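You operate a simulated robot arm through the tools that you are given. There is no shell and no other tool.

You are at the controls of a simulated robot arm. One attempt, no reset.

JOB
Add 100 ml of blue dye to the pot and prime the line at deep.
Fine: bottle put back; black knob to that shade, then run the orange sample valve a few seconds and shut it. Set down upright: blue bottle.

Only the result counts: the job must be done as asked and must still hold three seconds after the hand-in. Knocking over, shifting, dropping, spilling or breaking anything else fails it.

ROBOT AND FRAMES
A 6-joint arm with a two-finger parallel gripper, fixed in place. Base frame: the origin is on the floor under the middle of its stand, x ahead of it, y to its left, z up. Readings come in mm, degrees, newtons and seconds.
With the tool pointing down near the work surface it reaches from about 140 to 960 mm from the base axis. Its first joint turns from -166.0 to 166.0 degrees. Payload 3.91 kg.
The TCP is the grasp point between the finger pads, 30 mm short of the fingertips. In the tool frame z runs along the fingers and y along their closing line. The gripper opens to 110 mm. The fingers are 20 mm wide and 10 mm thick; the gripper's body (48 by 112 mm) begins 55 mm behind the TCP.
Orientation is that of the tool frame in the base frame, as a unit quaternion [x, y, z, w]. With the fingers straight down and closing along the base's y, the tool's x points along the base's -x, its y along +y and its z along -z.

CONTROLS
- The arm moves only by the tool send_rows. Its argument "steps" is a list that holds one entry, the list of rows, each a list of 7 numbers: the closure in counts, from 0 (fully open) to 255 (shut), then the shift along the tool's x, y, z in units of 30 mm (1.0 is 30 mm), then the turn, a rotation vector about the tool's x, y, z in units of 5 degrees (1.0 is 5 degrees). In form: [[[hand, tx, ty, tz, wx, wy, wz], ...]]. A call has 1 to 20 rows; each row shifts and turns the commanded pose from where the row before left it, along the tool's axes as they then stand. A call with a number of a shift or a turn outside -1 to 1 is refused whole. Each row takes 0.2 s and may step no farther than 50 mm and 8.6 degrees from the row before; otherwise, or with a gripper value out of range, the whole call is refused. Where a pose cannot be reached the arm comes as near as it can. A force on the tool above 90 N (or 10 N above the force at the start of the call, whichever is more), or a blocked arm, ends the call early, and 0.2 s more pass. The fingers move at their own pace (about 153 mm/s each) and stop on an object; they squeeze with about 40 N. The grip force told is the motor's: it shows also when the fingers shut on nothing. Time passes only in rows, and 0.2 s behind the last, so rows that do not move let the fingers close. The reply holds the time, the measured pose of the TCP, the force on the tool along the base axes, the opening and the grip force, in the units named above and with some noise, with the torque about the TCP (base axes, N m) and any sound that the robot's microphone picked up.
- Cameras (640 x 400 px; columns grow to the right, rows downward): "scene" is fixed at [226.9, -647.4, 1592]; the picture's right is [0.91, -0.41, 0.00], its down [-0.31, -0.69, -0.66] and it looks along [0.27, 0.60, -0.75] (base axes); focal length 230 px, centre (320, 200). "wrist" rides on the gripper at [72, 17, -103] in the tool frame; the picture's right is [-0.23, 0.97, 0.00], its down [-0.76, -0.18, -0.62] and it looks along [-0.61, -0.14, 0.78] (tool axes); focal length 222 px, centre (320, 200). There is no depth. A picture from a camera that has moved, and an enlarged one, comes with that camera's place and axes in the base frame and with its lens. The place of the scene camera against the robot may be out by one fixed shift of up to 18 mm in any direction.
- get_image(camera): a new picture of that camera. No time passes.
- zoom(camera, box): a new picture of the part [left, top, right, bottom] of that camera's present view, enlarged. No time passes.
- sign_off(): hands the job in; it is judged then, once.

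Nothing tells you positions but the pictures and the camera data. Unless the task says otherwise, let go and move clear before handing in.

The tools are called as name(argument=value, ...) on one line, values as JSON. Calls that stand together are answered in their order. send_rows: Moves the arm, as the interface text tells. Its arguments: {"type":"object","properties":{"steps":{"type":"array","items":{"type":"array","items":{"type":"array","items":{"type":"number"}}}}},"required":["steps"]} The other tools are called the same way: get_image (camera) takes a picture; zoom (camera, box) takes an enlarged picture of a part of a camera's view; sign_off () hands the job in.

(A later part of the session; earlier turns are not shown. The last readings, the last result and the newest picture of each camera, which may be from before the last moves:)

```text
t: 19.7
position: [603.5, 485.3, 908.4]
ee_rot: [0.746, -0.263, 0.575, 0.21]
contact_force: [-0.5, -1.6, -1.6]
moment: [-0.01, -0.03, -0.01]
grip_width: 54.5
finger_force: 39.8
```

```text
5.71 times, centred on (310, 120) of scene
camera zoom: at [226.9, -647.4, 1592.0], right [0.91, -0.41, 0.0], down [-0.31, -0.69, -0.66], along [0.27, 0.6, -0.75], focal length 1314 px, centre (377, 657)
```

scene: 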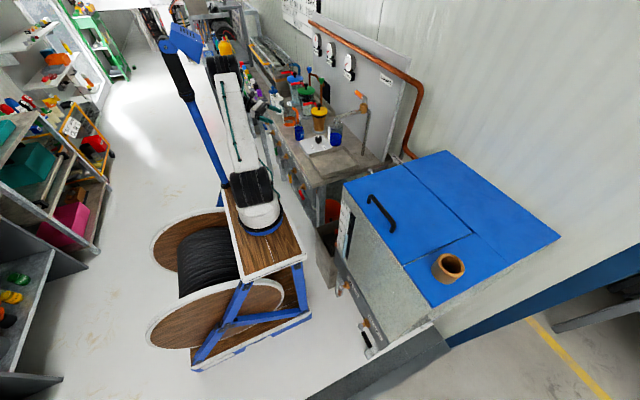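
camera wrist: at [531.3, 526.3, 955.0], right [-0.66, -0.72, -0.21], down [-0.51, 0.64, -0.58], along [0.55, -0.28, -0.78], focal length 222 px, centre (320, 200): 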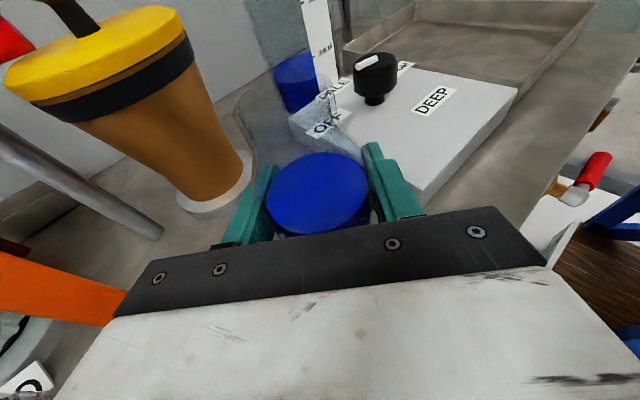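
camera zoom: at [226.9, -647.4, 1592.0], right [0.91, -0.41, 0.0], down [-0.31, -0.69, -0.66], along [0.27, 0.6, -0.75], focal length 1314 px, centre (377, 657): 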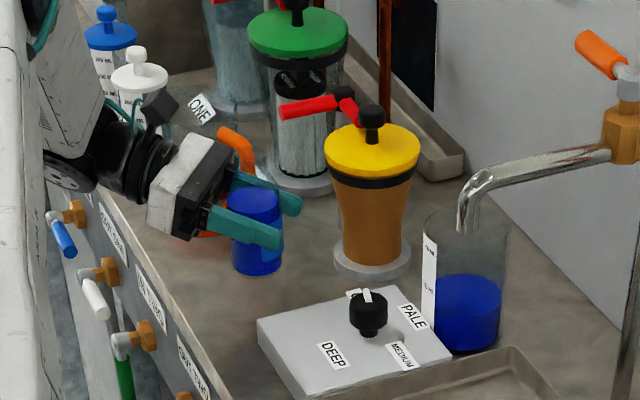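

The lift is clean, and the bottle's mouth sits about 57 mm above the grasp point. Next I'll lift to about z 1000 and carry it toward the pot, stopping 85 mm short of its axis.

send_rows(steps=[[[255, 0.5, 0, -0.13, 0, 0, 0], [255, 0.5, 0, -0.13, 0, 0, 0], [255, 0.5, 0, -0.13, 0, 0, 0], [255, 0.45, 0, -0.12, 0, 0, 0], [255, 0.26, -0.056, 0.475, 0, 0, 0], [255, 0.26, -0.056, 0.475, 0, 0, 0], [255, 0.26, -0.056, 0.475, 0, 0, 0], [255, 0.26, -0.056, 0.475, 0, 0, 0], [255, 0.26, -0.056, 0.475, 0, 0, 0], [255, 0.26, -0.056, 0.475, 0, 0, 0], [255, 0.26, -0.056, 0.475, 0, 0, 0], [255, 0.26, -0.056, 0.475, 0, 0, 0], [255, 0, 0, 0, 0, 0, 0]]])

get_image(camera="wrist")

zoom(camera="scene", box=[270, 75, 370, 155])

```text
t: 22.5
position: [710.7, 418.7, 1001.9]
ee_rot: [0.745, -0.263, 0.575, 0.211]
contact_force: [0.2, 0.3, -2.6]
moment: [0.0, -0.02, 0.02]
grip_width: 54.1
finger_force: 39.6
```

```text
taken
camera wrist: at [637.5, 458.2, 1097.0], right [-0.66, -0.72, -0.21], down [-0.51, 0.64, -0.58], along [0.55, -0.28, -0.78], focal length 222 px, centre (320, 200)
```

wrist: 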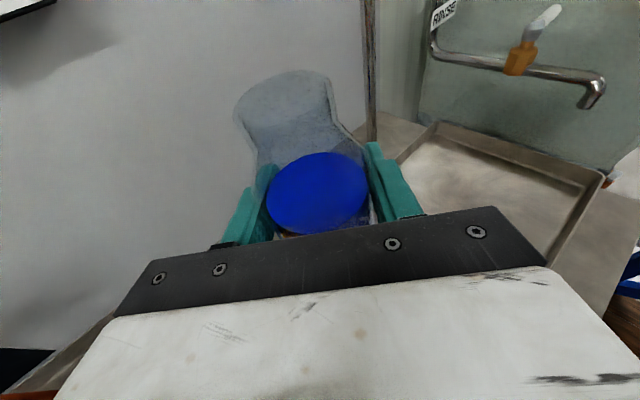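

```text
5.00 times, centred on (320, 115) of scene
camera zoom: at [226.9, -647.4, 1592.0], right [0.91, -0.41, 0.0], down [-0.31, -0.69, -0.66], along [0.27, 0.6, -0.75], focal length 1150 px, centre (320, 625)
```

zoom: 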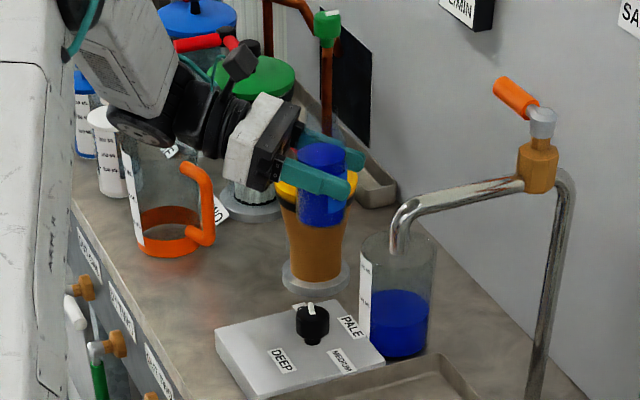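

Bottle is short of the pot at safe height. I'll tilt forward 30° (well below the pouring angle) and check the direction.

send_rows(steps=[[[255, 0, 0, 0, 0, -1, 0], [255, 0, 0, 0, 0, -1, 0], [255, 0, 0, 0, 0, -1, 0], [255, 0, 0, 0, 0, -1, 0], [255, 0, 0, 0, 0, -1, 0], [255, 0, 0, 0, 0, -1, 0], [255, 0, 0, 0, 0, 0, 0]]])

get_image(camera="wrist")

zoom(camera="scene", box=[270, 75, 370, 155])

```text
t: 24.1
position: [712.1, 418.6, 1001.3]
ee_rot: [0.869, -0.309, 0.362, 0.135]
contact_force: [0.0, -0.1, -2.5]
moment: [-0.03, -0.01, 0.02]
grip_width: 54.5
finger_force: 40.0
```

```text
taken
camera wrist: at [683.9, 420.6, 1125.1], right [-0.74, -0.65, -0.15], down [-0.65, 0.76, -0.11], along [0.18, 0.02, -0.98], focal length 222 px, centre (320, 200)
```

wrist: 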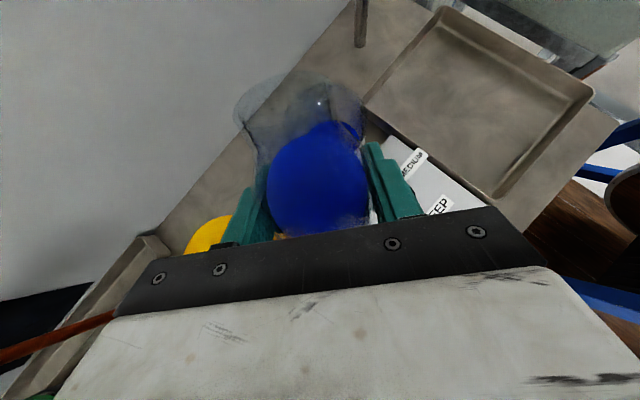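

```text
5.00 times, centred on (320, 115) of scene
camera zoom: at [226.9, -647.4, 1592.0], right [0.91, -0.41, 0.0], down [-0.31, -0.69, -0.66], along [0.27, 0.6, -0.75], focal length 1150 px, centre (320, 625)
```

zoom: 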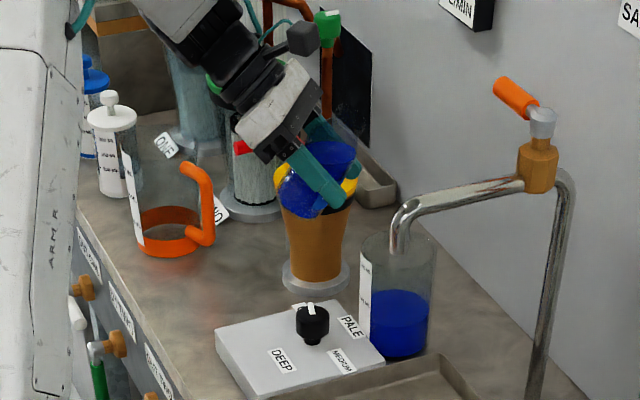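

The tilt direction is correct. I'll move in so the lip sits over the pot's centre, low above the rim, then tilt to 50° and watch for flow.

send_rows(steps=[[[255, -0.107, 0.032, 0.467, 0, 0, 0], [255, -0.107, 0.032, 0.467, 0, 0, 0], [255, -0.107, 0.032, 0.467, 0, 0, 0], [255, 0, 0, 0, 0, -1, 0], [255, 0, 0, 0, 0, -1, 0], [255, 0, 0, 0, 0, 0, 0]]])

get_image(camera="wrist")

zoom(camera="scene", box=[300, 95, 360, 150])

```text
t: 25.5
position: [726.2, 401.2, 964.1]
ee_rot: [0.898, -0.318, 0.285, 0.107]
contact_force: [-0.2, -0.4, -1.9]
moment: [-0.01, -0.02, 0.02]
grip_width: 54.6
finger_force: 40.2
```

```text
taken
camera wrist: at [716.6, 390.2, 1090.7], right [-0.76, -0.64, -0.12], down [-0.65, 0.76, 0.06], along [0.05, 0.13, -0.99], focal length 222 px, centre (320, 200)
```

wrist: 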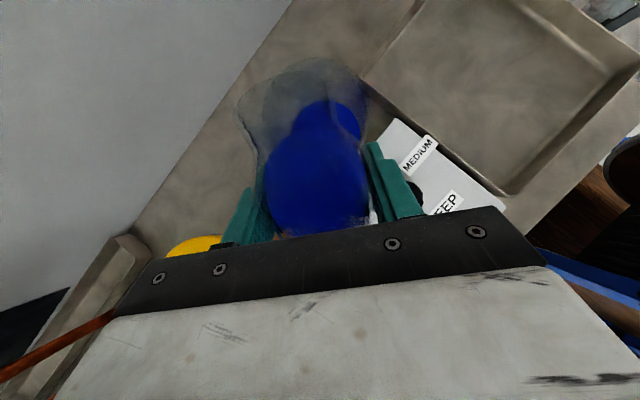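

```text
7.27 times, centred on (330, 122) of scene
camera zoom: at [226.9, -647.4, 1592.0], right [0.91, -0.41, 0.0], down [-0.31, -0.69, -0.66], along [0.27, 0.6, -0.75], focal length 1673 px, centre (247, 764)
```

zoom: 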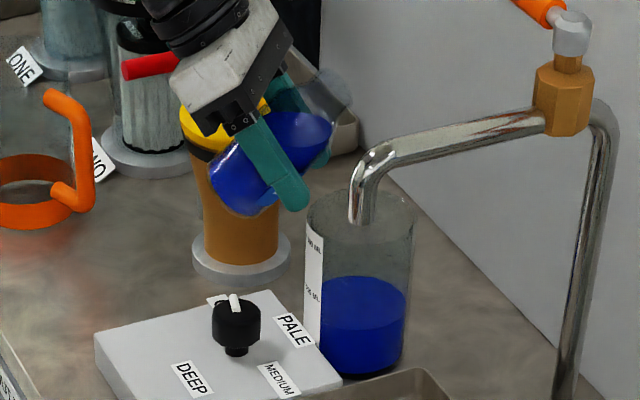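

zoom(camera="wrist", box=[220, 40, 400, 160])

```text
3.33 times, centred on (310, 100) of wrist
camera zoom: at [716.6, 390.2, 1090.7], right [-0.76, -0.64, -0.12], down [-0.65, 0.76, 0.06], along [0.05, 0.13, -0.99], focal length 740 px, centre (353, 533)
```

zoom: 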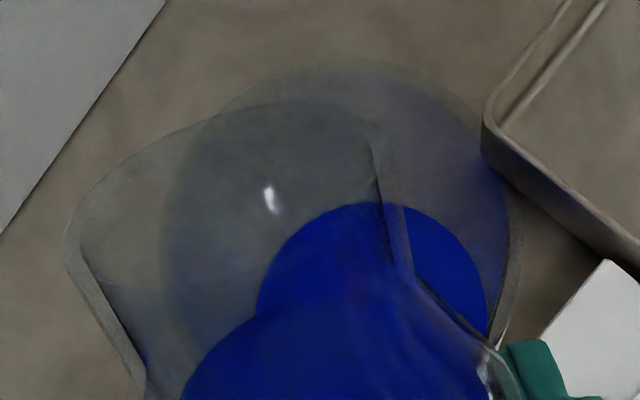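

The pot's axis checks out at about (772, 363), with the lip right over it. I'll back off 8–10 mm to allow for stream drift and tilt on to 60°.

send_rows(steps=[[[255, -0.27, 0, -0.19, 0, 0, 0], [255, 0, 0, 0, 0, -1, 0], [255, 0, 0, 0, 0, -1, 0], [255, 0, 0, 0, 0, -1, 0], [255, 0, 0, 0, 0, -1, 0], [255, 0, 0, 0, 0, 0, 0]]])

get_image(camera="wrist")

zoom(camera="scene", box=[300, 95, 360, 150])

```text
t: 26.9
position: [718.5, 406.6, 964.8]
ee_rot: [0.933, -0.333, 0.125, 0.051]
contact_force: [0.0, 0.0, -2.1]
moment: [-0.04, -0.04, 0.0]
grip_width: 54.5
finger_force: 40.3
```

```text
taken
camera wrist: at [742.0, 368.5, 1083.1], right [-0.79, -0.62, -0.05], down [-0.58, 0.71, 0.4], along [-0.21, 0.34, -0.92], focal length 222 px, centre (320, 200)
```

wrist: 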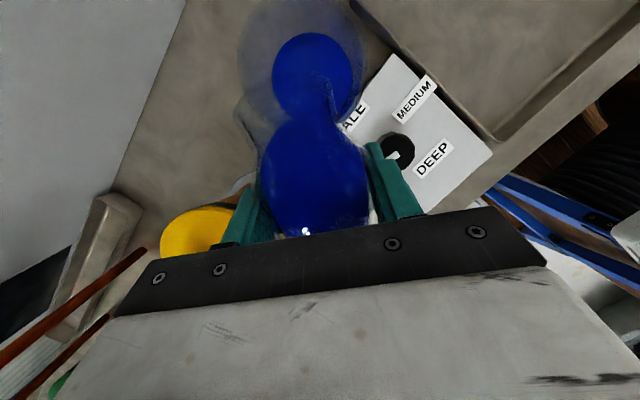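

```text
7.27 times, centred on (330, 122) of scene
camera zoom: at [226.9, -647.4, 1592.0], right [0.91, -0.41, 0.0], down [-0.31, -0.69, -0.66], along [0.27, 0.6, -0.75], focal length 1673 px, centre (247, 764)
```

zoom: 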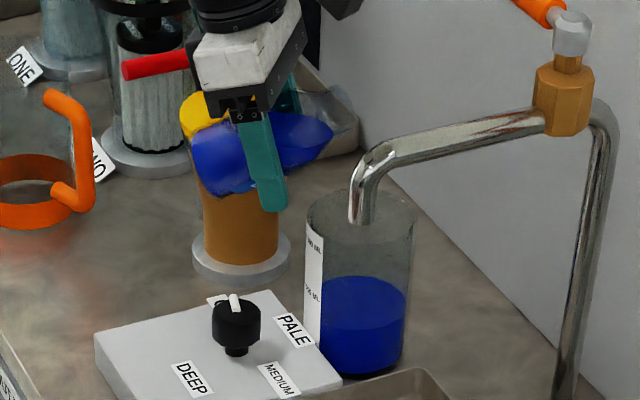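

No flow yet at 60°. I'll continue in small steps.

send_rows(steps=[[[255, 0, 0, 0, 0, -1, 0], [255, 0, 0, 0, 0, 0, 0]]])

zoom(camera="scene", box=[300, 95, 360, 150])

zoom(camera="wrist", box=[200, 0, 420, 160])

```text
t: 27.5
position: [718.8, 406.7, 963.9]
ee_rot: [0.938, -0.334, 0.084, 0.036]
contact_force: [0.4, -1.2, -1.5]
moment: [-0.02, -0.01, 0.0]
grip_width: 54.6
finger_force: 39.8
```

```text
7.27 times, centred on (330, 122) of scene
camera zoom: at [226.9, -647.4, 1592.0], right [0.91, -0.41, 0.0], down [-0.31, -0.69, -0.66], along [0.27, 0.6, -0.75], focal length 1673 px, centre (247, 764)
```

zoom: 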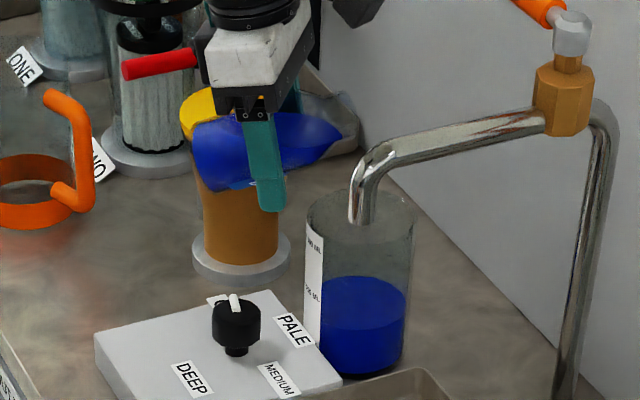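

```text
2.50 times, centred on (310, 80) of wrist
camera zoom: at [750.1, 361.8, 1079.3], right [-0.79, -0.61, -0.03], down [-0.55, 0.69, 0.47], along [-0.27, 0.39, -0.88], focal length 555 px, centre (345, 500)
```

zoom: 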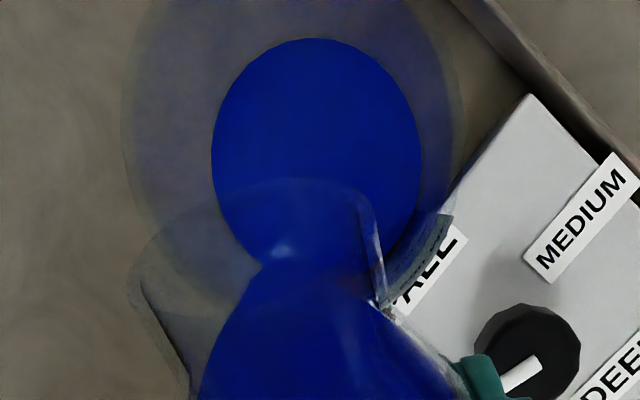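

The liquid is now in the neck, near the lip, and the lip is above the pot's opening. Going on in 2.5° steps.

send_rows(steps=[[[255, 0, 0, 0, 0, -0.5, 0], [255, 0, 0, 0, 0, 0, 0]]])

zoom(camera="scene", box=[310, 95, 355, 150])

```text
t: 28.1
position: [719.2, 407.1, 963.4]
ee_rot: [0.94, -0.335, 0.064, 0.029]
contact_force: [0.0, -0.3, -1.3]
moment: [0.01, 0.0, -0.01]
grip_width: 54.3
finger_force: 40.0
```

```text
7.27 times, centred on (332, 122) of scene
camera zoom: at [226.9, -647.4, 1592.0], right [0.91, -0.41, 0.0], down [-0.31, -0.69, -0.66], along [0.27, 0.6, -0.75], focal length 1673 px, centre (229, 764)
```

zoom: 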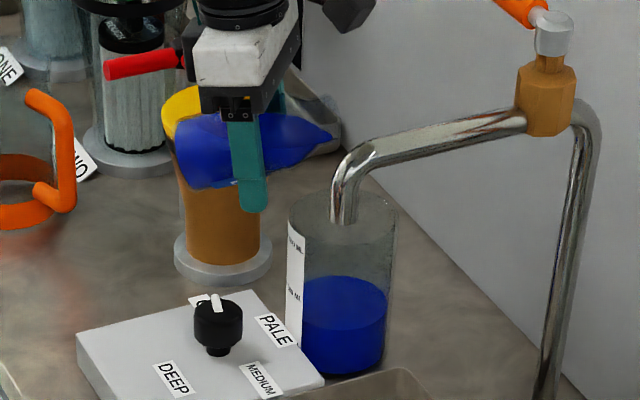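

send_rows(steps=[[[255, 0, 0, 0, 0, -0.5, 0], [255, 0, 0, 0, 0, 0, 0]]])

zoom(camera="scene", box=[324, 100, 348, 151])

```text
t: 28.7
position: [719.3, 407.7, 963.6]
ee_rot: [0.941, -0.335, 0.043, 0.02]
contact_force: [0.5, -0.3, -2.0]
moment: [-0.04, -0.02, 0.0]
grip_width: 54.9
finger_force: 40.6
```

```text
7.84 times, centred on (336, 126) of scene
camera zoom: at [226.9, -647.4, 1592.0], right [0.91, -0.41, 0.0], down [-0.31, -0.69, -0.66], along [0.27, 0.6, -0.75], focal length 1804 px, centre (194, 784)
```

zoom: 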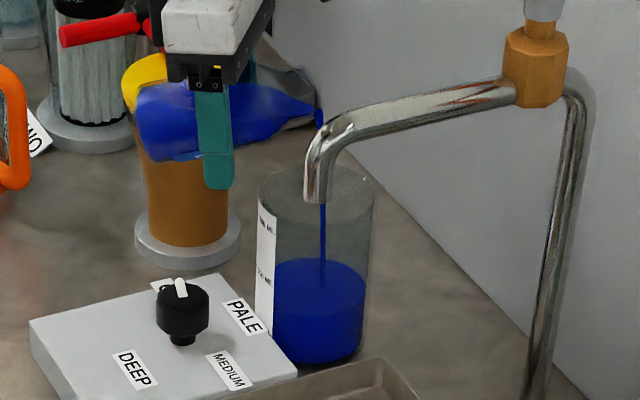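

The stream has started at 70° and falls inside the pot. I'll hold and watch the level.

send_rows(steps=[[[255, 0, 0, 0, 0, 0, 0], [255, 0, 0, 0, 0, 0, 0]]])

zoom(camera="scene", box=[324, 115, 348, 151])

zoom(camera="scene", box=[310, 95, 355, 150])

```text
t: 29.3
position: [719.7, 407.3, 965.0]
ee_rot: [0.941, -0.336, 0.043, 0.021]
contact_force: [0.6, -0.3, -1.7]
moment: [0.01, 0.03, -0.03]
grip_width: 54.4
finger_force: 39.6
```

```text
11.11 times, centred on (336, 133) of scene
camera zoom: at [226.9, -647.4, 1592.0], right [0.91, -0.41, 0.0], down [-0.31, -0.69, -0.66], along [0.27, 0.6, -0.75], focal length 2556 px, centre (142, 944)
```

zoom: 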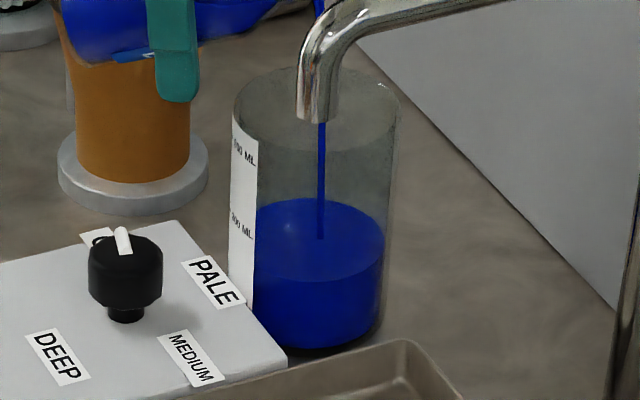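

```text
7.27 times, centred on (332, 122) of scene
camera zoom: at [226.9, -647.4, 1592.0], right [0.91, -0.41, 0.0], down [-0.31, -0.69, -0.66], along [0.27, 0.6, -0.75], focal length 1673 px, centre (229, 764)
```

zoom: 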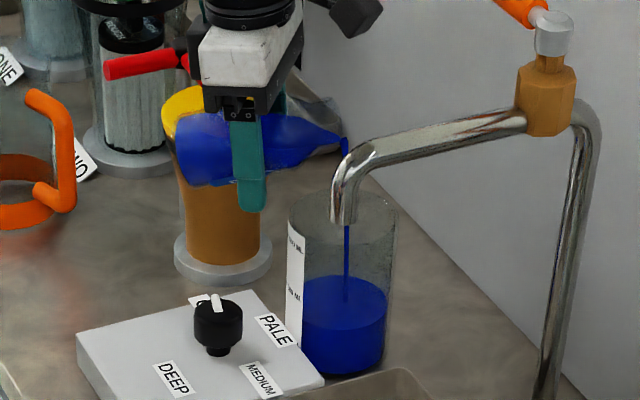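

send_rows(steps=[[[255, 0, 0, 0, 0, 0, 0], [255, 0, 0, 0, 0, 0, 0], [255, 0, 0, 0, 0, 0, 0], [255, 0, 0, 0, 0, 0, 0]]])

zoom(camera="scene", box=[324, 115, 348, 151])

```text
t: 30.3
position: [718.5, 407.3, 964.3]
ee_rot: [0.941, -0.335, 0.043, 0.021]
contact_force: [0.6, -0.1, -1.9]
moment: [-0.01, 0.01, 0.01]
grip_width: 54.6
finger_force: 39.8
```

```text
11.11 times, centred on (336, 133) of scene
camera zoom: at [226.9, -647.4, 1592.0], right [0.91, -0.41, 0.0], down [-0.31, -0.69, -0.66], along [0.27, 0.6, -0.75], focal length 2556 px, centre (142, 944)
```

zoom: 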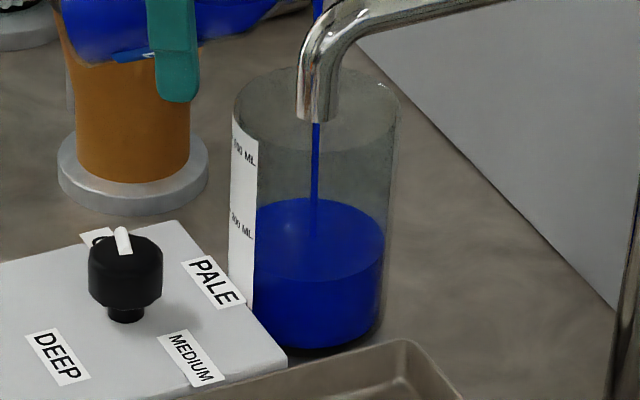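

Flow at 70° is just a trickle. I'll tilt 2.5° further and hold.

send_rows(steps=[[[255, 0, 0, 0, 0, -0.5, 0], [255, 0, 0, 0, 0, 0, 0], [255, 0, 0, 0, 0, 0, 0], [255, 0, 0, 0, 0, 0, 0]]])

zoom(camera="scene", box=[324, 115, 348, 151])

zoom(camera="scene", box=[310, 95, 355, 150])

```text
t: 31.3
position: [719.7, 406.8, 964.1]
ee_rot: [0.941, -0.336, 0.023, 0.014]
contact_force: [-0.4, -0.5, -1.9]
moment: [-0.05, 0.01, 0.0]
grip_width: 54.4
finger_force: 39.9
```

```text
11.11 times, centred on (336, 133) of scene
camera zoom: at [226.9, -647.4, 1592.0], right [0.91, -0.41, 0.0], down [-0.31, -0.69, -0.66], along [0.27, 0.6, -0.75], focal length 2556 px, centre (142, 944)
```

zoom: 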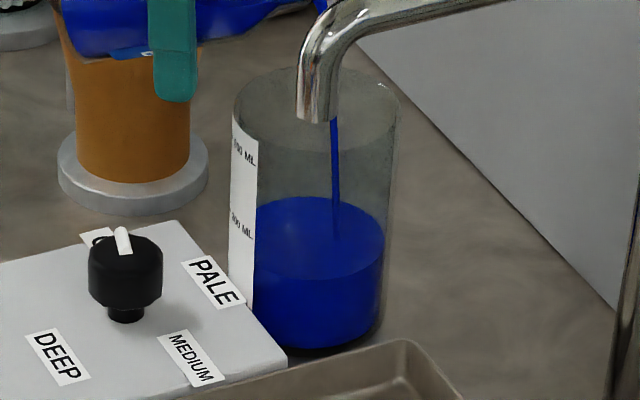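

```text
7.27 times, centred on (332, 122) of scene
camera zoom: at [226.9, -647.4, 1592.0], right [0.91, -0.41, 0.0], down [-0.31, -0.69, -0.66], along [0.27, 0.6, -0.75], focal length 1673 px, centre (229, 764)
```

zoom: 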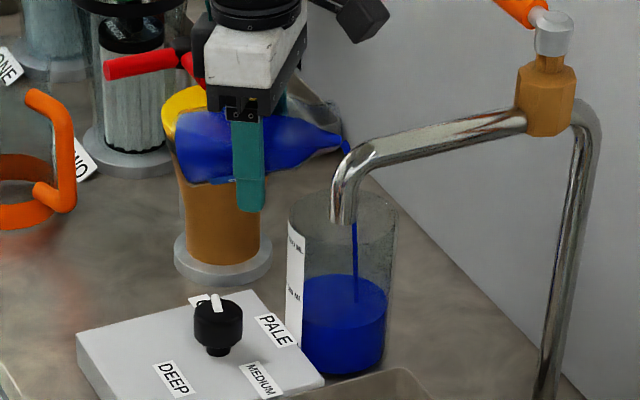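

send_rows(steps=[[[255, 0, 0, 0, 0, -0.5, 0], [255, 0, 0, 0, 0, 0, 0], [255, 0, 0, 0, 0, 0, 0], [255, 0, 0, 0, 0, 0, 0], [255, 0, 0, 0, 0, 0, 0]]])

zoom(camera="scene", box=[324, 115, 348, 151])

zoom(camera="scene", box=[310, 95, 355, 150])

```text
t: 32.5
position: [718.4, 407.4, 963.7]
ee_rot: [0.942, -0.336, 0.002, 0.006]
contact_force: [0.7, -1.5, -2.0]
moment: [0.0, -0.01, -0.01]
grip_width: 54.2
finger_force: 39.9
```

```text
11.11 times, centred on (336, 133) of scene
camera zoom: at [226.9, -647.4, 1592.0], right [0.91, -0.41, 0.0], down [-0.31, -0.69, -0.66], along [0.27, 0.6, -0.75], focal length 2556 px, centre (142, 944)
```

zoom: 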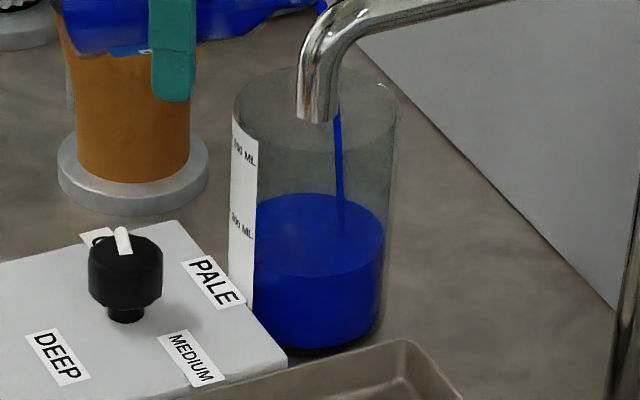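

```text
7.27 times, centred on (332, 122) of scene
camera zoom: at [226.9, -647.4, 1592.0], right [0.91, -0.41, 0.0], down [-0.31, -0.69, -0.66], along [0.27, 0.6, -0.75], focal length 1673 px, centre (229, 764)
```

zoom: 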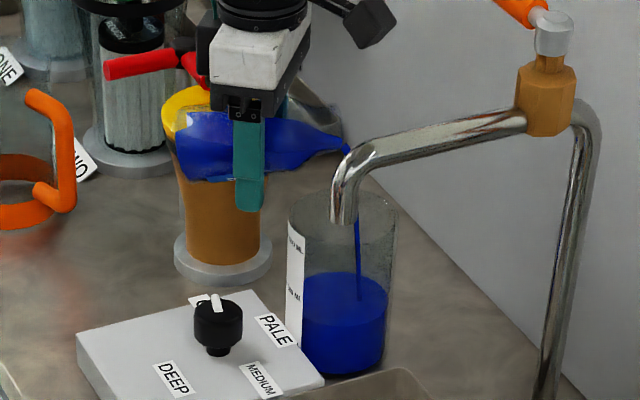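

Level is rising steadily. I'll pull back 8 mm to keep the stream central, tilt 2.5° more and hold.

send_rows(steps=[[[255, -0.25, 0, 0, 0, -0.5, 0], [255, 0, 0, 0, 0, 0, 0], [255, 0, 0, 0, 0, 0, 0], [255, 0, 0, 0, 0, 0, 0], [255, 0, 0, 0, 0, 0, 0]]])

zoom(camera="scene", box=[324, 115, 348, 151])

zoom(camera="scene", box=[310, 95, 355, 150])

```text
t: 33.7
position: [714.3, 411.5, 963.5]
ee_rot: [0.942, -0.335, -0.019, -0.001]
contact_force: [-0.5, 0.3, -2.2]
moment: [-0.01, 0.0, -0.02]
grip_width: 54.5
finger_force: 39.9
```

```text
11.11 times, centred on (336, 133) of scene
camera zoom: at [226.9, -647.4, 1592.0], right [0.91, -0.41, 0.0], down [-0.31, -0.69, -0.66], along [0.27, 0.6, -0.75], focal length 2556 px, centre (142, 944)
```

zoom: 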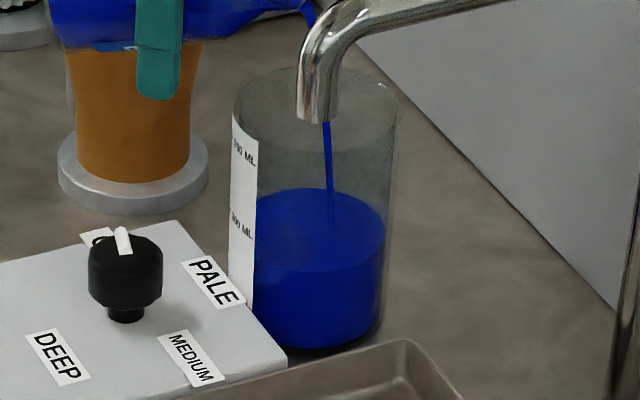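

```text
7.27 times, centred on (332, 122) of scene
camera zoom: at [226.9, -647.4, 1592.0], right [0.91, -0.41, 0.0], down [-0.31, -0.69, -0.66], along [0.27, 0.6, -0.75], focal length 1673 px, centre (229, 764)
```

zoom: 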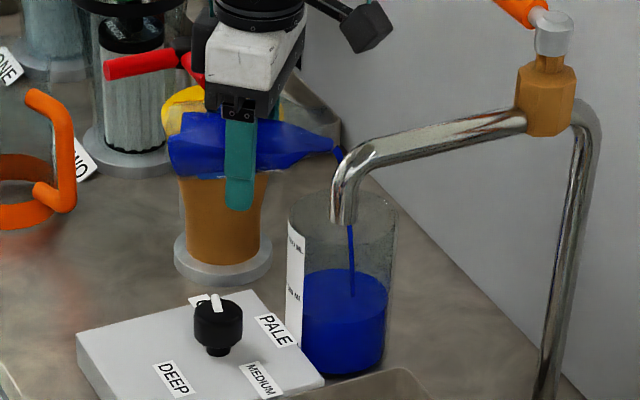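

About a third poured (level top at row 188, target about 164). Another 2.5° and a longer hold.

send_rows(steps=[[[255, -0.1, 0, 0, 0, -0.5, 0], [255, 0, 0, 0, 0, 0, 0], [255, 0, 0, 0, 0, 0, 0], [255, 0, 0, 0, 0, 0, 0], [255, 0, 0, 0, 0, 0, 0], [255, 0, 0, 0, 0, 0, 0], [255, 0, 0, 0, 0, 0, 0]]])

zoom(camera="scene", box=[324, 115, 348, 151])

zoom(camera="scene", box=[310, 95, 355, 150])

```text
t: 35.3
position: [711.4, 413.5, 964.6]
ee_rot: [0.941, -0.337, -0.039, -0.008]
contact_force: [-0.2, 0.4, -1.7]
moment: [0.0, 0.0, 0.02]
grip_width: 54.4
finger_force: 39.6
```

```text
11.11 times, centred on (336, 133) of scene
camera zoom: at [226.9, -647.4, 1592.0], right [0.91, -0.41, 0.0], down [-0.31, -0.69, -0.66], along [0.27, 0.6, -0.75], focal length 2556 px, centre (142, 944)
```

zoom: 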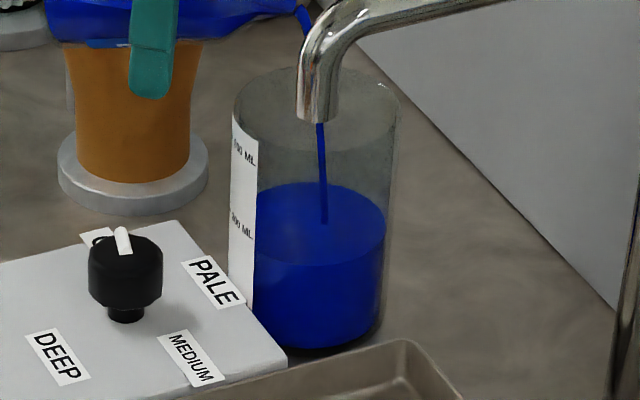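

```text
7.27 times, centred on (332, 122) of scene
camera zoom: at [226.9, -647.4, 1592.0], right [0.91, -0.41, 0.0], down [-0.31, -0.69, -0.66], along [0.27, 0.6, -0.75], focal length 1673 px, centre (229, 764)
```

zoom: 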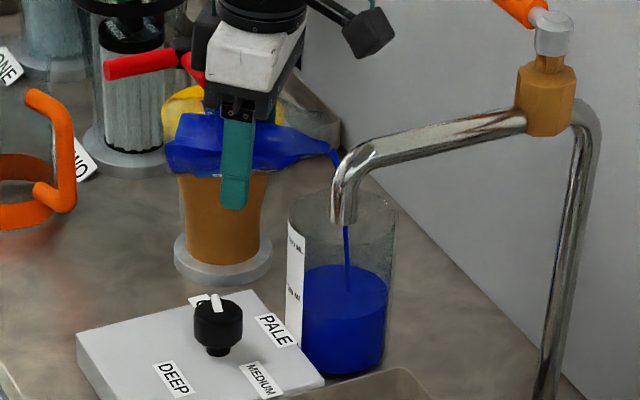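

send_rows(steps=[[[255, 0, 0, 0, 0, -0.5, 0], [255, 0, 0, 0, 0, 0, 0], [255, 0, 0, 0, 0, 0, 0], [255, 0, 0, 0, 0, 0, 0], [255, 0, 0, 0, 0, 0, 0], [255, 0, 0, 0, 0, 0, 0], [255, 0, 0, 0, 0, 0, 0]]])

zoom(camera="scene", box=[324, 115, 348, 151])

zoom(camera="scene", box=[310, 95, 355, 150])

```text
t: 36.9
position: [711.1, 414.1, 965.2]
ee_rot: [0.939, -0.337, -0.06, -0.016]
contact_force: [0.3, 0.0, -1.3]
moment: [0.0, -0.02, -0.01]
grip_width: 54.6
finger_force: 40.1
```

```text
11.11 times, centred on (336, 133) of scene
camera zoom: at [226.9, -647.4, 1592.0], right [0.91, -0.41, 0.0], down [-0.31, -0.69, -0.66], along [0.27, 0.6, -0.75], focal length 2556 px, centre (142, 944)
```

zoom: 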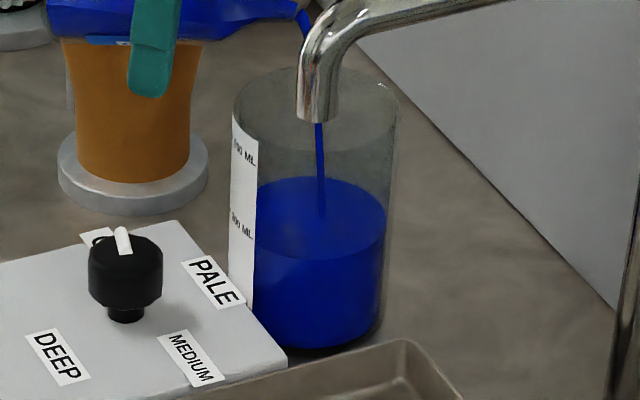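

```text
7.27 times, centred on (332, 122) of scene
camera zoom: at [226.9, -647.4, 1592.0], right [0.91, -0.41, 0.0], down [-0.31, -0.69, -0.66], along [0.27, 0.6, -0.75], focal length 1673 px, centre (229, 764)
```

zoom: 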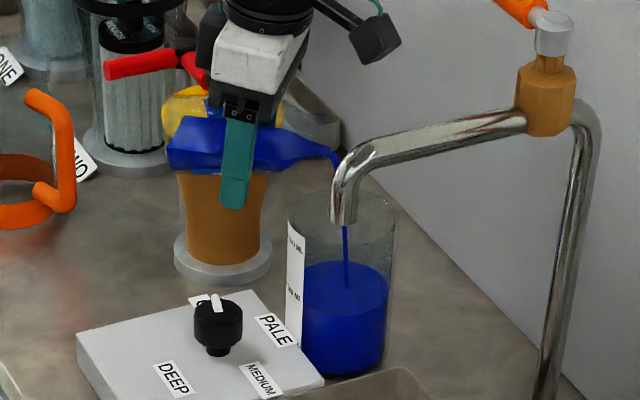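

About 63 ml in. Continuing with a small further tilt.

send_rows(steps=[[[255, 0, 0, 0, 0, -0.4, 0], [255, 0, 0, 0, 0, 0, 0], [255, 0, 0, 0, 0, 0, 0], [255, 0, 0, 0, 0, 0, 0], [255, 0, 0, 0, 0, 0, 0], [255, 0, 0, 0, 0, 0, 0]]])

zoom(camera="scene", box=[324, 115, 348, 151])

get_image(camera="wrist")

```text
t: 38.3
position: [711.6, 414.2, 963.9]
ee_rot: [0.939, -0.336, -0.075, -0.021]
contact_force: [0.8, -0.8, -1.4]
moment: [-0.01, -0.03, 0.0]
grip_width: 54.4
finger_force: 40.3
```

```text
11.11 times, centred on (336, 133) of scene
camera zoom: at [226.9, -647.4, 1592.0], right [0.91, -0.41, 0.0], down [-0.31, -0.69, -0.66], along [0.27, 0.6, -0.75], focal length 2556 px, centre (142, 944)
```

zoom: 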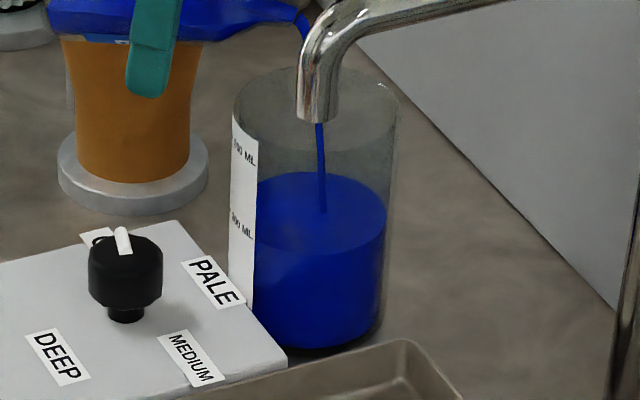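

```text
taken
camera wrist: at [769.4, 346.0, 1055.3], right [-0.79, -0.61, 0.05], down [-0.39, 0.56, 0.73], along [-0.47, 0.56, -0.68], focal length 222 px, centre (320, 200)
```

wrist: 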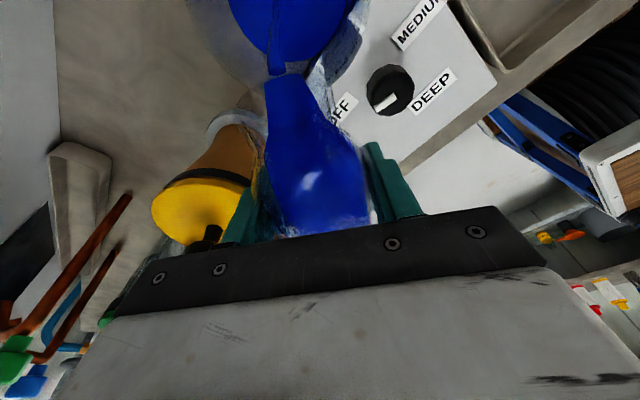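

zoom(camera="scene", box=[330, 124, 346, 134])

```text
16.00 times, centred on (338, 129) of scene
camera zoom: at [226.9, -647.4, 1592.0], right [0.91, -0.41, 0.0], down [-0.31, -0.69, -0.66], along [0.27, 0.6, -0.75], focal length 3680 px, centre (32, 1336)
```

zoom: 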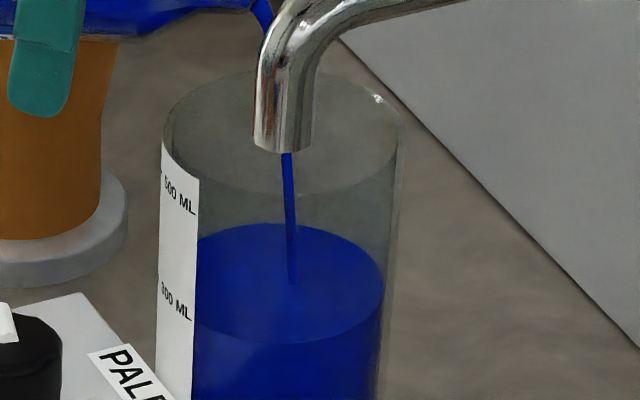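

The finer zoom shows about 79 ml added (surface top at row 223, target about 212). I'll hold a bit longer at this tilt.

send_rows(steps=[[[255, 0, 0, 0, 0, 0, 0], [255, 0, 0, 0, 0, 0, 0], [255, 0, 0, 0, 0, 0, 0], [255, 0, 0, 0, 0, 0, 0]]])

zoom(camera="scene", box=[330, 124, 346, 134])

```text
t: 39.3
position: [710.4, 412.5, 964.9]
ee_rot: [0.939, -0.335, -0.076, -0.021]
contact_force: [0.3, -0.1, -1.3]
moment: [0.01, 0.01, 0.0]
grip_width: 54.3
finger_force: 40.2
```

```text
16.00 times, centred on (338, 129) of scene
camera zoom: at [226.9, -647.4, 1592.0], right [0.91, -0.41, 0.0], down [-0.31, -0.69, -0.66], along [0.27, 0.6, -0.75], focal length 3680 px, centre (32, 1336)
```

zoom: 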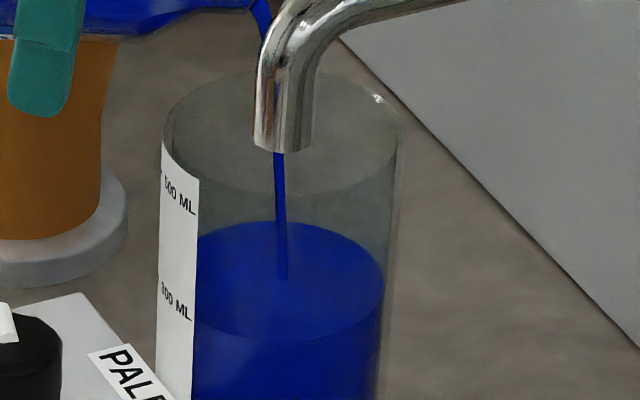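

send_rows(steps=[[[255, 0, 0, 0, 0, -0.4, 0], [255, 0, 0, 0, 0, 0, 0], [255, 0, 0, 0, 0, 0, 0], [255, 0, 0, 0, 0, 0, 0]]])

zoom(camera="scene", box=[330, 124, 346, 134])

```text
t: 40.3
position: [712.3, 412.8, 964.1]
ee_rot: [0.937, -0.335, -0.092, -0.027]
contact_force: [-1.1, -1.2, -1.1]
moment: [0.01, -0.01, 0.0]
grip_width: 54.3
finger_force: 39.4
```

```text
16.00 times, centred on (338, 129) of scene
camera zoom: at [226.9, -647.4, 1592.0], right [0.91, -0.41, 0.0], down [-0.31, -0.69, -0.66], along [0.27, 0.6, -0.75], focal length 3680 px, centre (32, 1336)
```

zoom: 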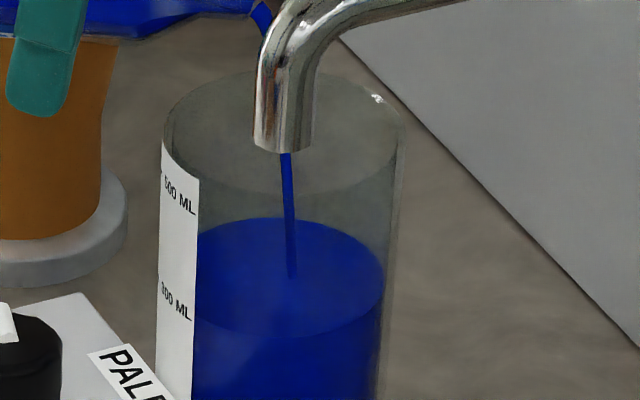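

send_rows(steps=[[[255, 0, 0, 0, 0, 0, 0], [255, 0, 0, 0, 0, 0, 0], [255, 0, 0, 0, 0, 0, 0]]])

zoom(camera="scene", box=[330, 124, 346, 134])

zoom(camera="scene", box=[324, 115, 348, 151])

```text
t: 41.1
position: [711.6, 412.8, 965.3]
ee_rot: [0.937, -0.335, -0.091, -0.027]
contact_force: [-0.2, -0.9, -0.8]
moment: [-0.02, -0.03, -0.03]
grip_width: 54.3
finger_force: 40.2
```

```text
16.00 times, centred on (338, 129) of scene
camera zoom: at [226.9, -647.4, 1592.0], right [0.91, -0.41, 0.0], down [-0.31, -0.69, -0.66], along [0.27, 0.6, -0.75], focal length 3680 px, centre (32, 1336)
```

zoom: 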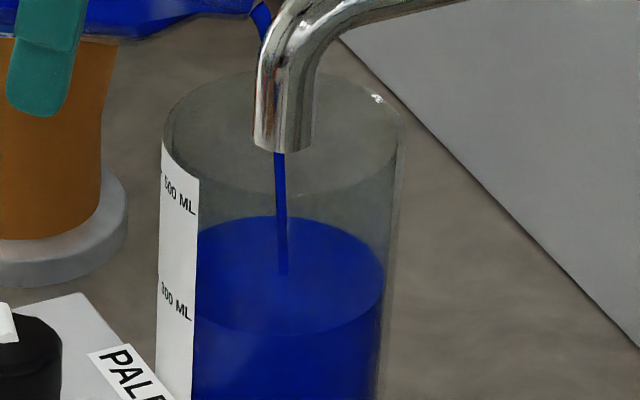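

```text
11.11 times, centred on (336, 133) of scene
camera zoom: at [226.9, -647.4, 1592.0], right [0.91, -0.41, 0.0], down [-0.31, -0.69, -0.66], along [0.27, 0.6, -0.75], focal length 2556 px, centre (142, 944)
```

zoom: 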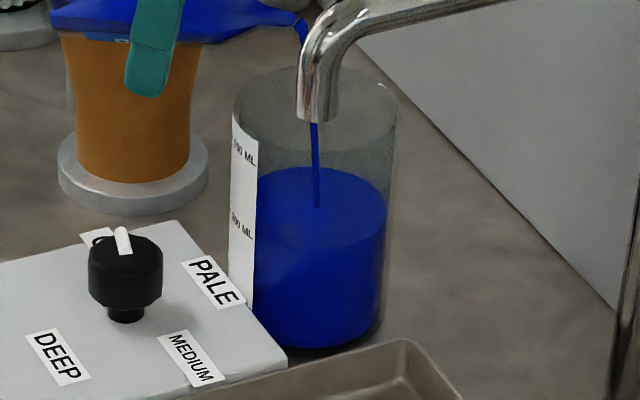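

Surface top is at row 215.5, which I read as about 92–94 ml added. The target is row 211–212, so a touch more.

send_rows(steps=[[[255, 0, 0, 0, 0, -0.25, 0], [255, 0, 0, 0, 0, 0, 0], [255, 0, 0, 0, 0, 0, 0]]])

zoom(camera="scene", box=[330, 124, 346, 134])

```text
t: 41.9
position: [712.1, 413.2, 963.6]
ee_rot: [0.936, -0.334, -0.103, -0.031]
contact_force: [-0.1, 0.6, -0.9]
moment: [0.03, -0.04, 0.01]
grip_width: 54.3
finger_force: 40.0
```

```text
16.00 times, centred on (338, 129) of scene
camera zoom: at [226.9, -647.4, 1592.0], right [0.91, -0.41, 0.0], down [-0.31, -0.69, -0.66], along [0.27, 0.6, -0.75], focal length 3680 px, centre (32, 1336)
```

zoom: 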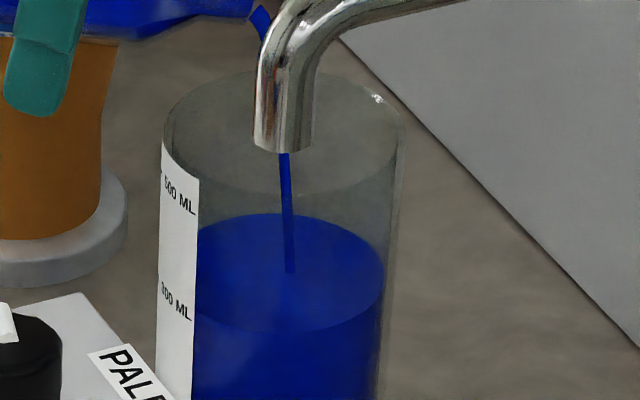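

The surface top is now at row 213, which is about 99 ml including the falling stream. Tilting back to stop the flow.

send_rows(steps=[[[255, 0, 0, 0, 0, 1, 0], [255, 0, 0, 0, 0, 1, 0], [255, 0, 0, 0, 0, 1, 0], [255, 0, 0, 0, 0, 1, 0], [255, 0, 0, 0, 0, 1, 0], [255, 0, 0, 0, 0, 1, 0], [255, 0, 0, 0, 0, 1, 0], [255, 0, 0, 0, 0, 0, 0]]])

zoom(camera="scene", box=[330, 124, 346, 134])

zoom(camera="scene", box=[300, 95, 360, 150])

```text
t: 43.7
position: [711.1, 413.9, 964.2]
ee_rot: [0.924, -0.328, 0.184, 0.072]
contact_force: [0.5, 0.3, -1.4]
moment: [-0.02, 0.0, 0.0]
grip_width: 54.2
finger_force: 39.8
```

```text
16.00 times, centred on (338, 129) of scene
camera zoom: at [226.9, -647.4, 1592.0], right [0.91, -0.41, 0.0], down [-0.31, -0.69, -0.66], along [0.27, 0.6, -0.75], focal length 3680 px, centre (32, 1336)
```

zoom: 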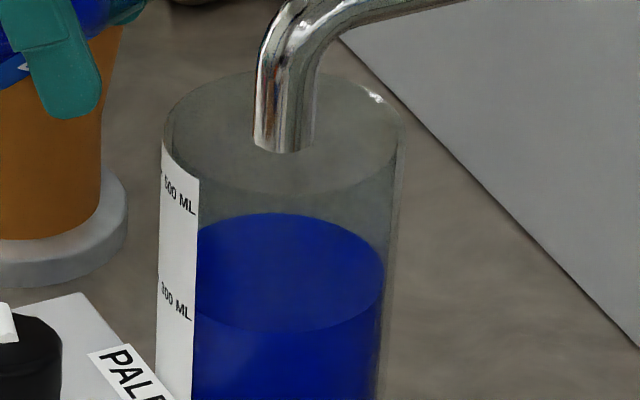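

```text
7.27 times, centred on (330, 122) of scene
camera zoom: at [226.9, -647.4, 1592.0], right [0.91, -0.41, 0.0], down [-0.31, -0.69, -0.66], along [0.27, 0.6, -0.75], focal length 1673 px, centre (247, 764)
```

zoom: 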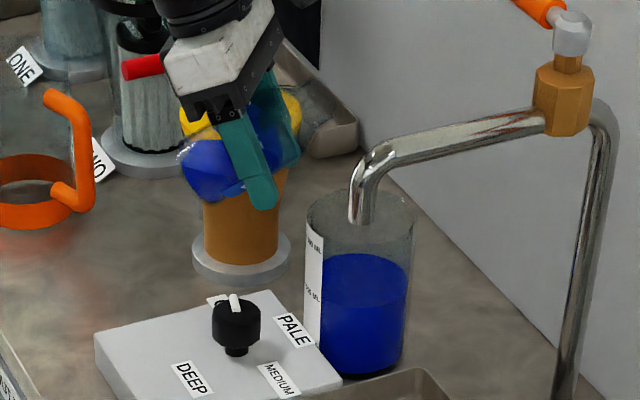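

zoom(camera="scene", box=[324, 115, 348, 151])

get_image(camera="wrist")

```text
11.11 times, centred on (336, 133) of scene
camera zoom: at [226.9, -647.4, 1592.0], right [0.91, -0.41, 0.0], down [-0.31, -0.69, -0.66], along [0.27, 0.6, -0.75], focal length 2556 px, centre (142, 944)
```

zoom: 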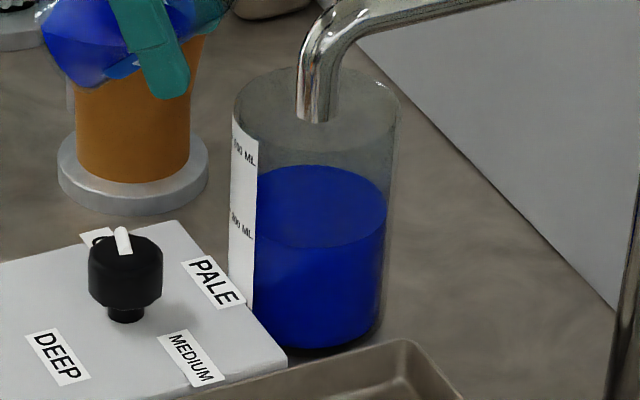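

```text
taken
camera wrist: at [721.9, 384.5, 1087.7], right [-0.78, -0.62, -0.08], down [-0.62, 0.74, 0.28], along [-0.12, 0.26, -0.96], focal length 222 px, centre (320, 200)
```

wrist: 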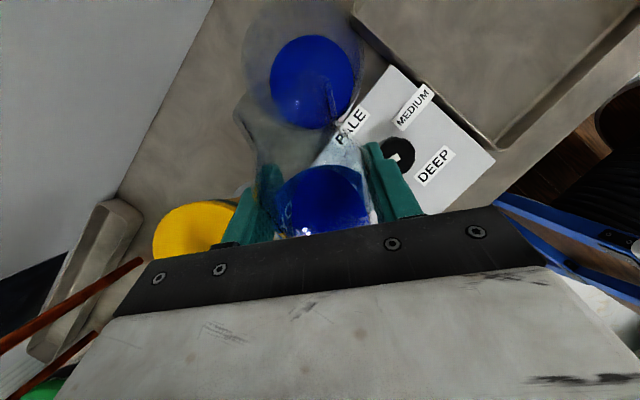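

I read about 98 ml added. I'll raise, bring the bottle upright and go back over its place. On the way I'll check the pot's mark from the wrist camera.

send_rows(steps=[[[255, 0.225, 0, -0.54, 0, 0, 0], [255, 0.225, 0, -0.54, 0, 0, 0], [255, 0, 0, 0, 0, 1, 0], [255, 0, 0, 0, 0, 1, 0], [255, 0, 0, 0, 0, 1, 0], [255, 0, 0, 0, 0, 1, 0], [255, 0, 0, 0, 0, 1, 0], [255, 0, 0, 0, 0, 1, 0], [255, 0, 0, 0, 0, 1, 0], [255, 0, 0, 0, 0, 1, 0], [255, 0, 0, 0, 0, 1, 0], [255, 0, 0, 0, 0, 1, 0], [255, 0, 0, 0, 0, 0.5, 0], [255, 0, 0, 0, 0, 0, 0]]])

get_image(camera="wrist")

zoom(camera="scene", box=[280, 75, 360, 150])

```text
t: 46.7
position: [711.6, 414.5, 1000.3]
ee_rot: [0.747, -0.263, 0.574, 0.209]
contact_force: [-0.2, -0.8, -2.1]
moment: [0.02, 0.0, 0.01]
grip_width: 54.0
finger_force: 39.7
```

```text
taken
camera wrist: at [638.6, 453.7, 1095.8], right [-0.66, -0.72, -0.21], down [-0.51, 0.64, -0.58], along [0.55, -0.28, -0.79], focal length 222 px, centre (320, 200)
```

wrist: 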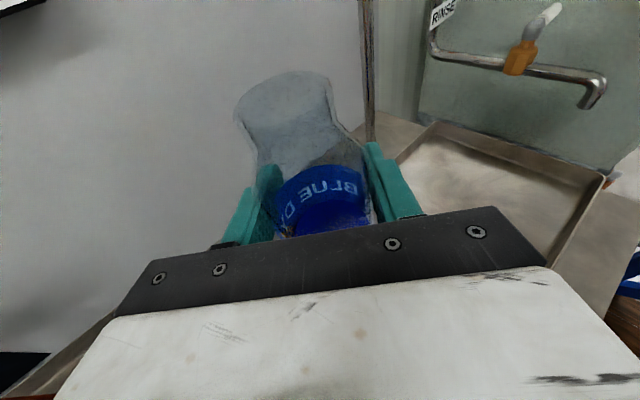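

```text
5.33 times, centred on (320, 112) of scene
camera zoom: at [226.9, -647.4, 1592.0], right [0.91, -0.41, 0.0], down [-0.31, -0.69, -0.66], along [0.27, 0.6, -0.75], focal length 1227 px, centre (320, 667)
```

zoom: 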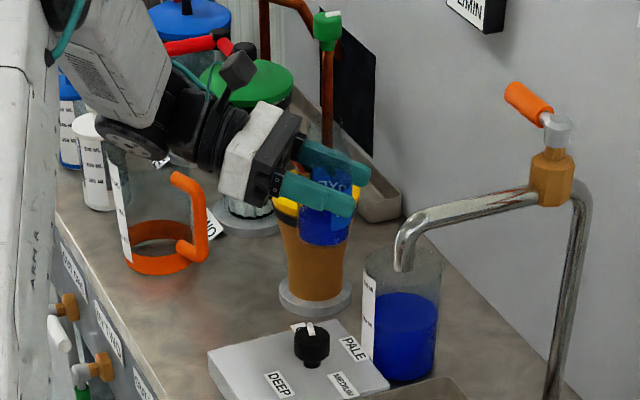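

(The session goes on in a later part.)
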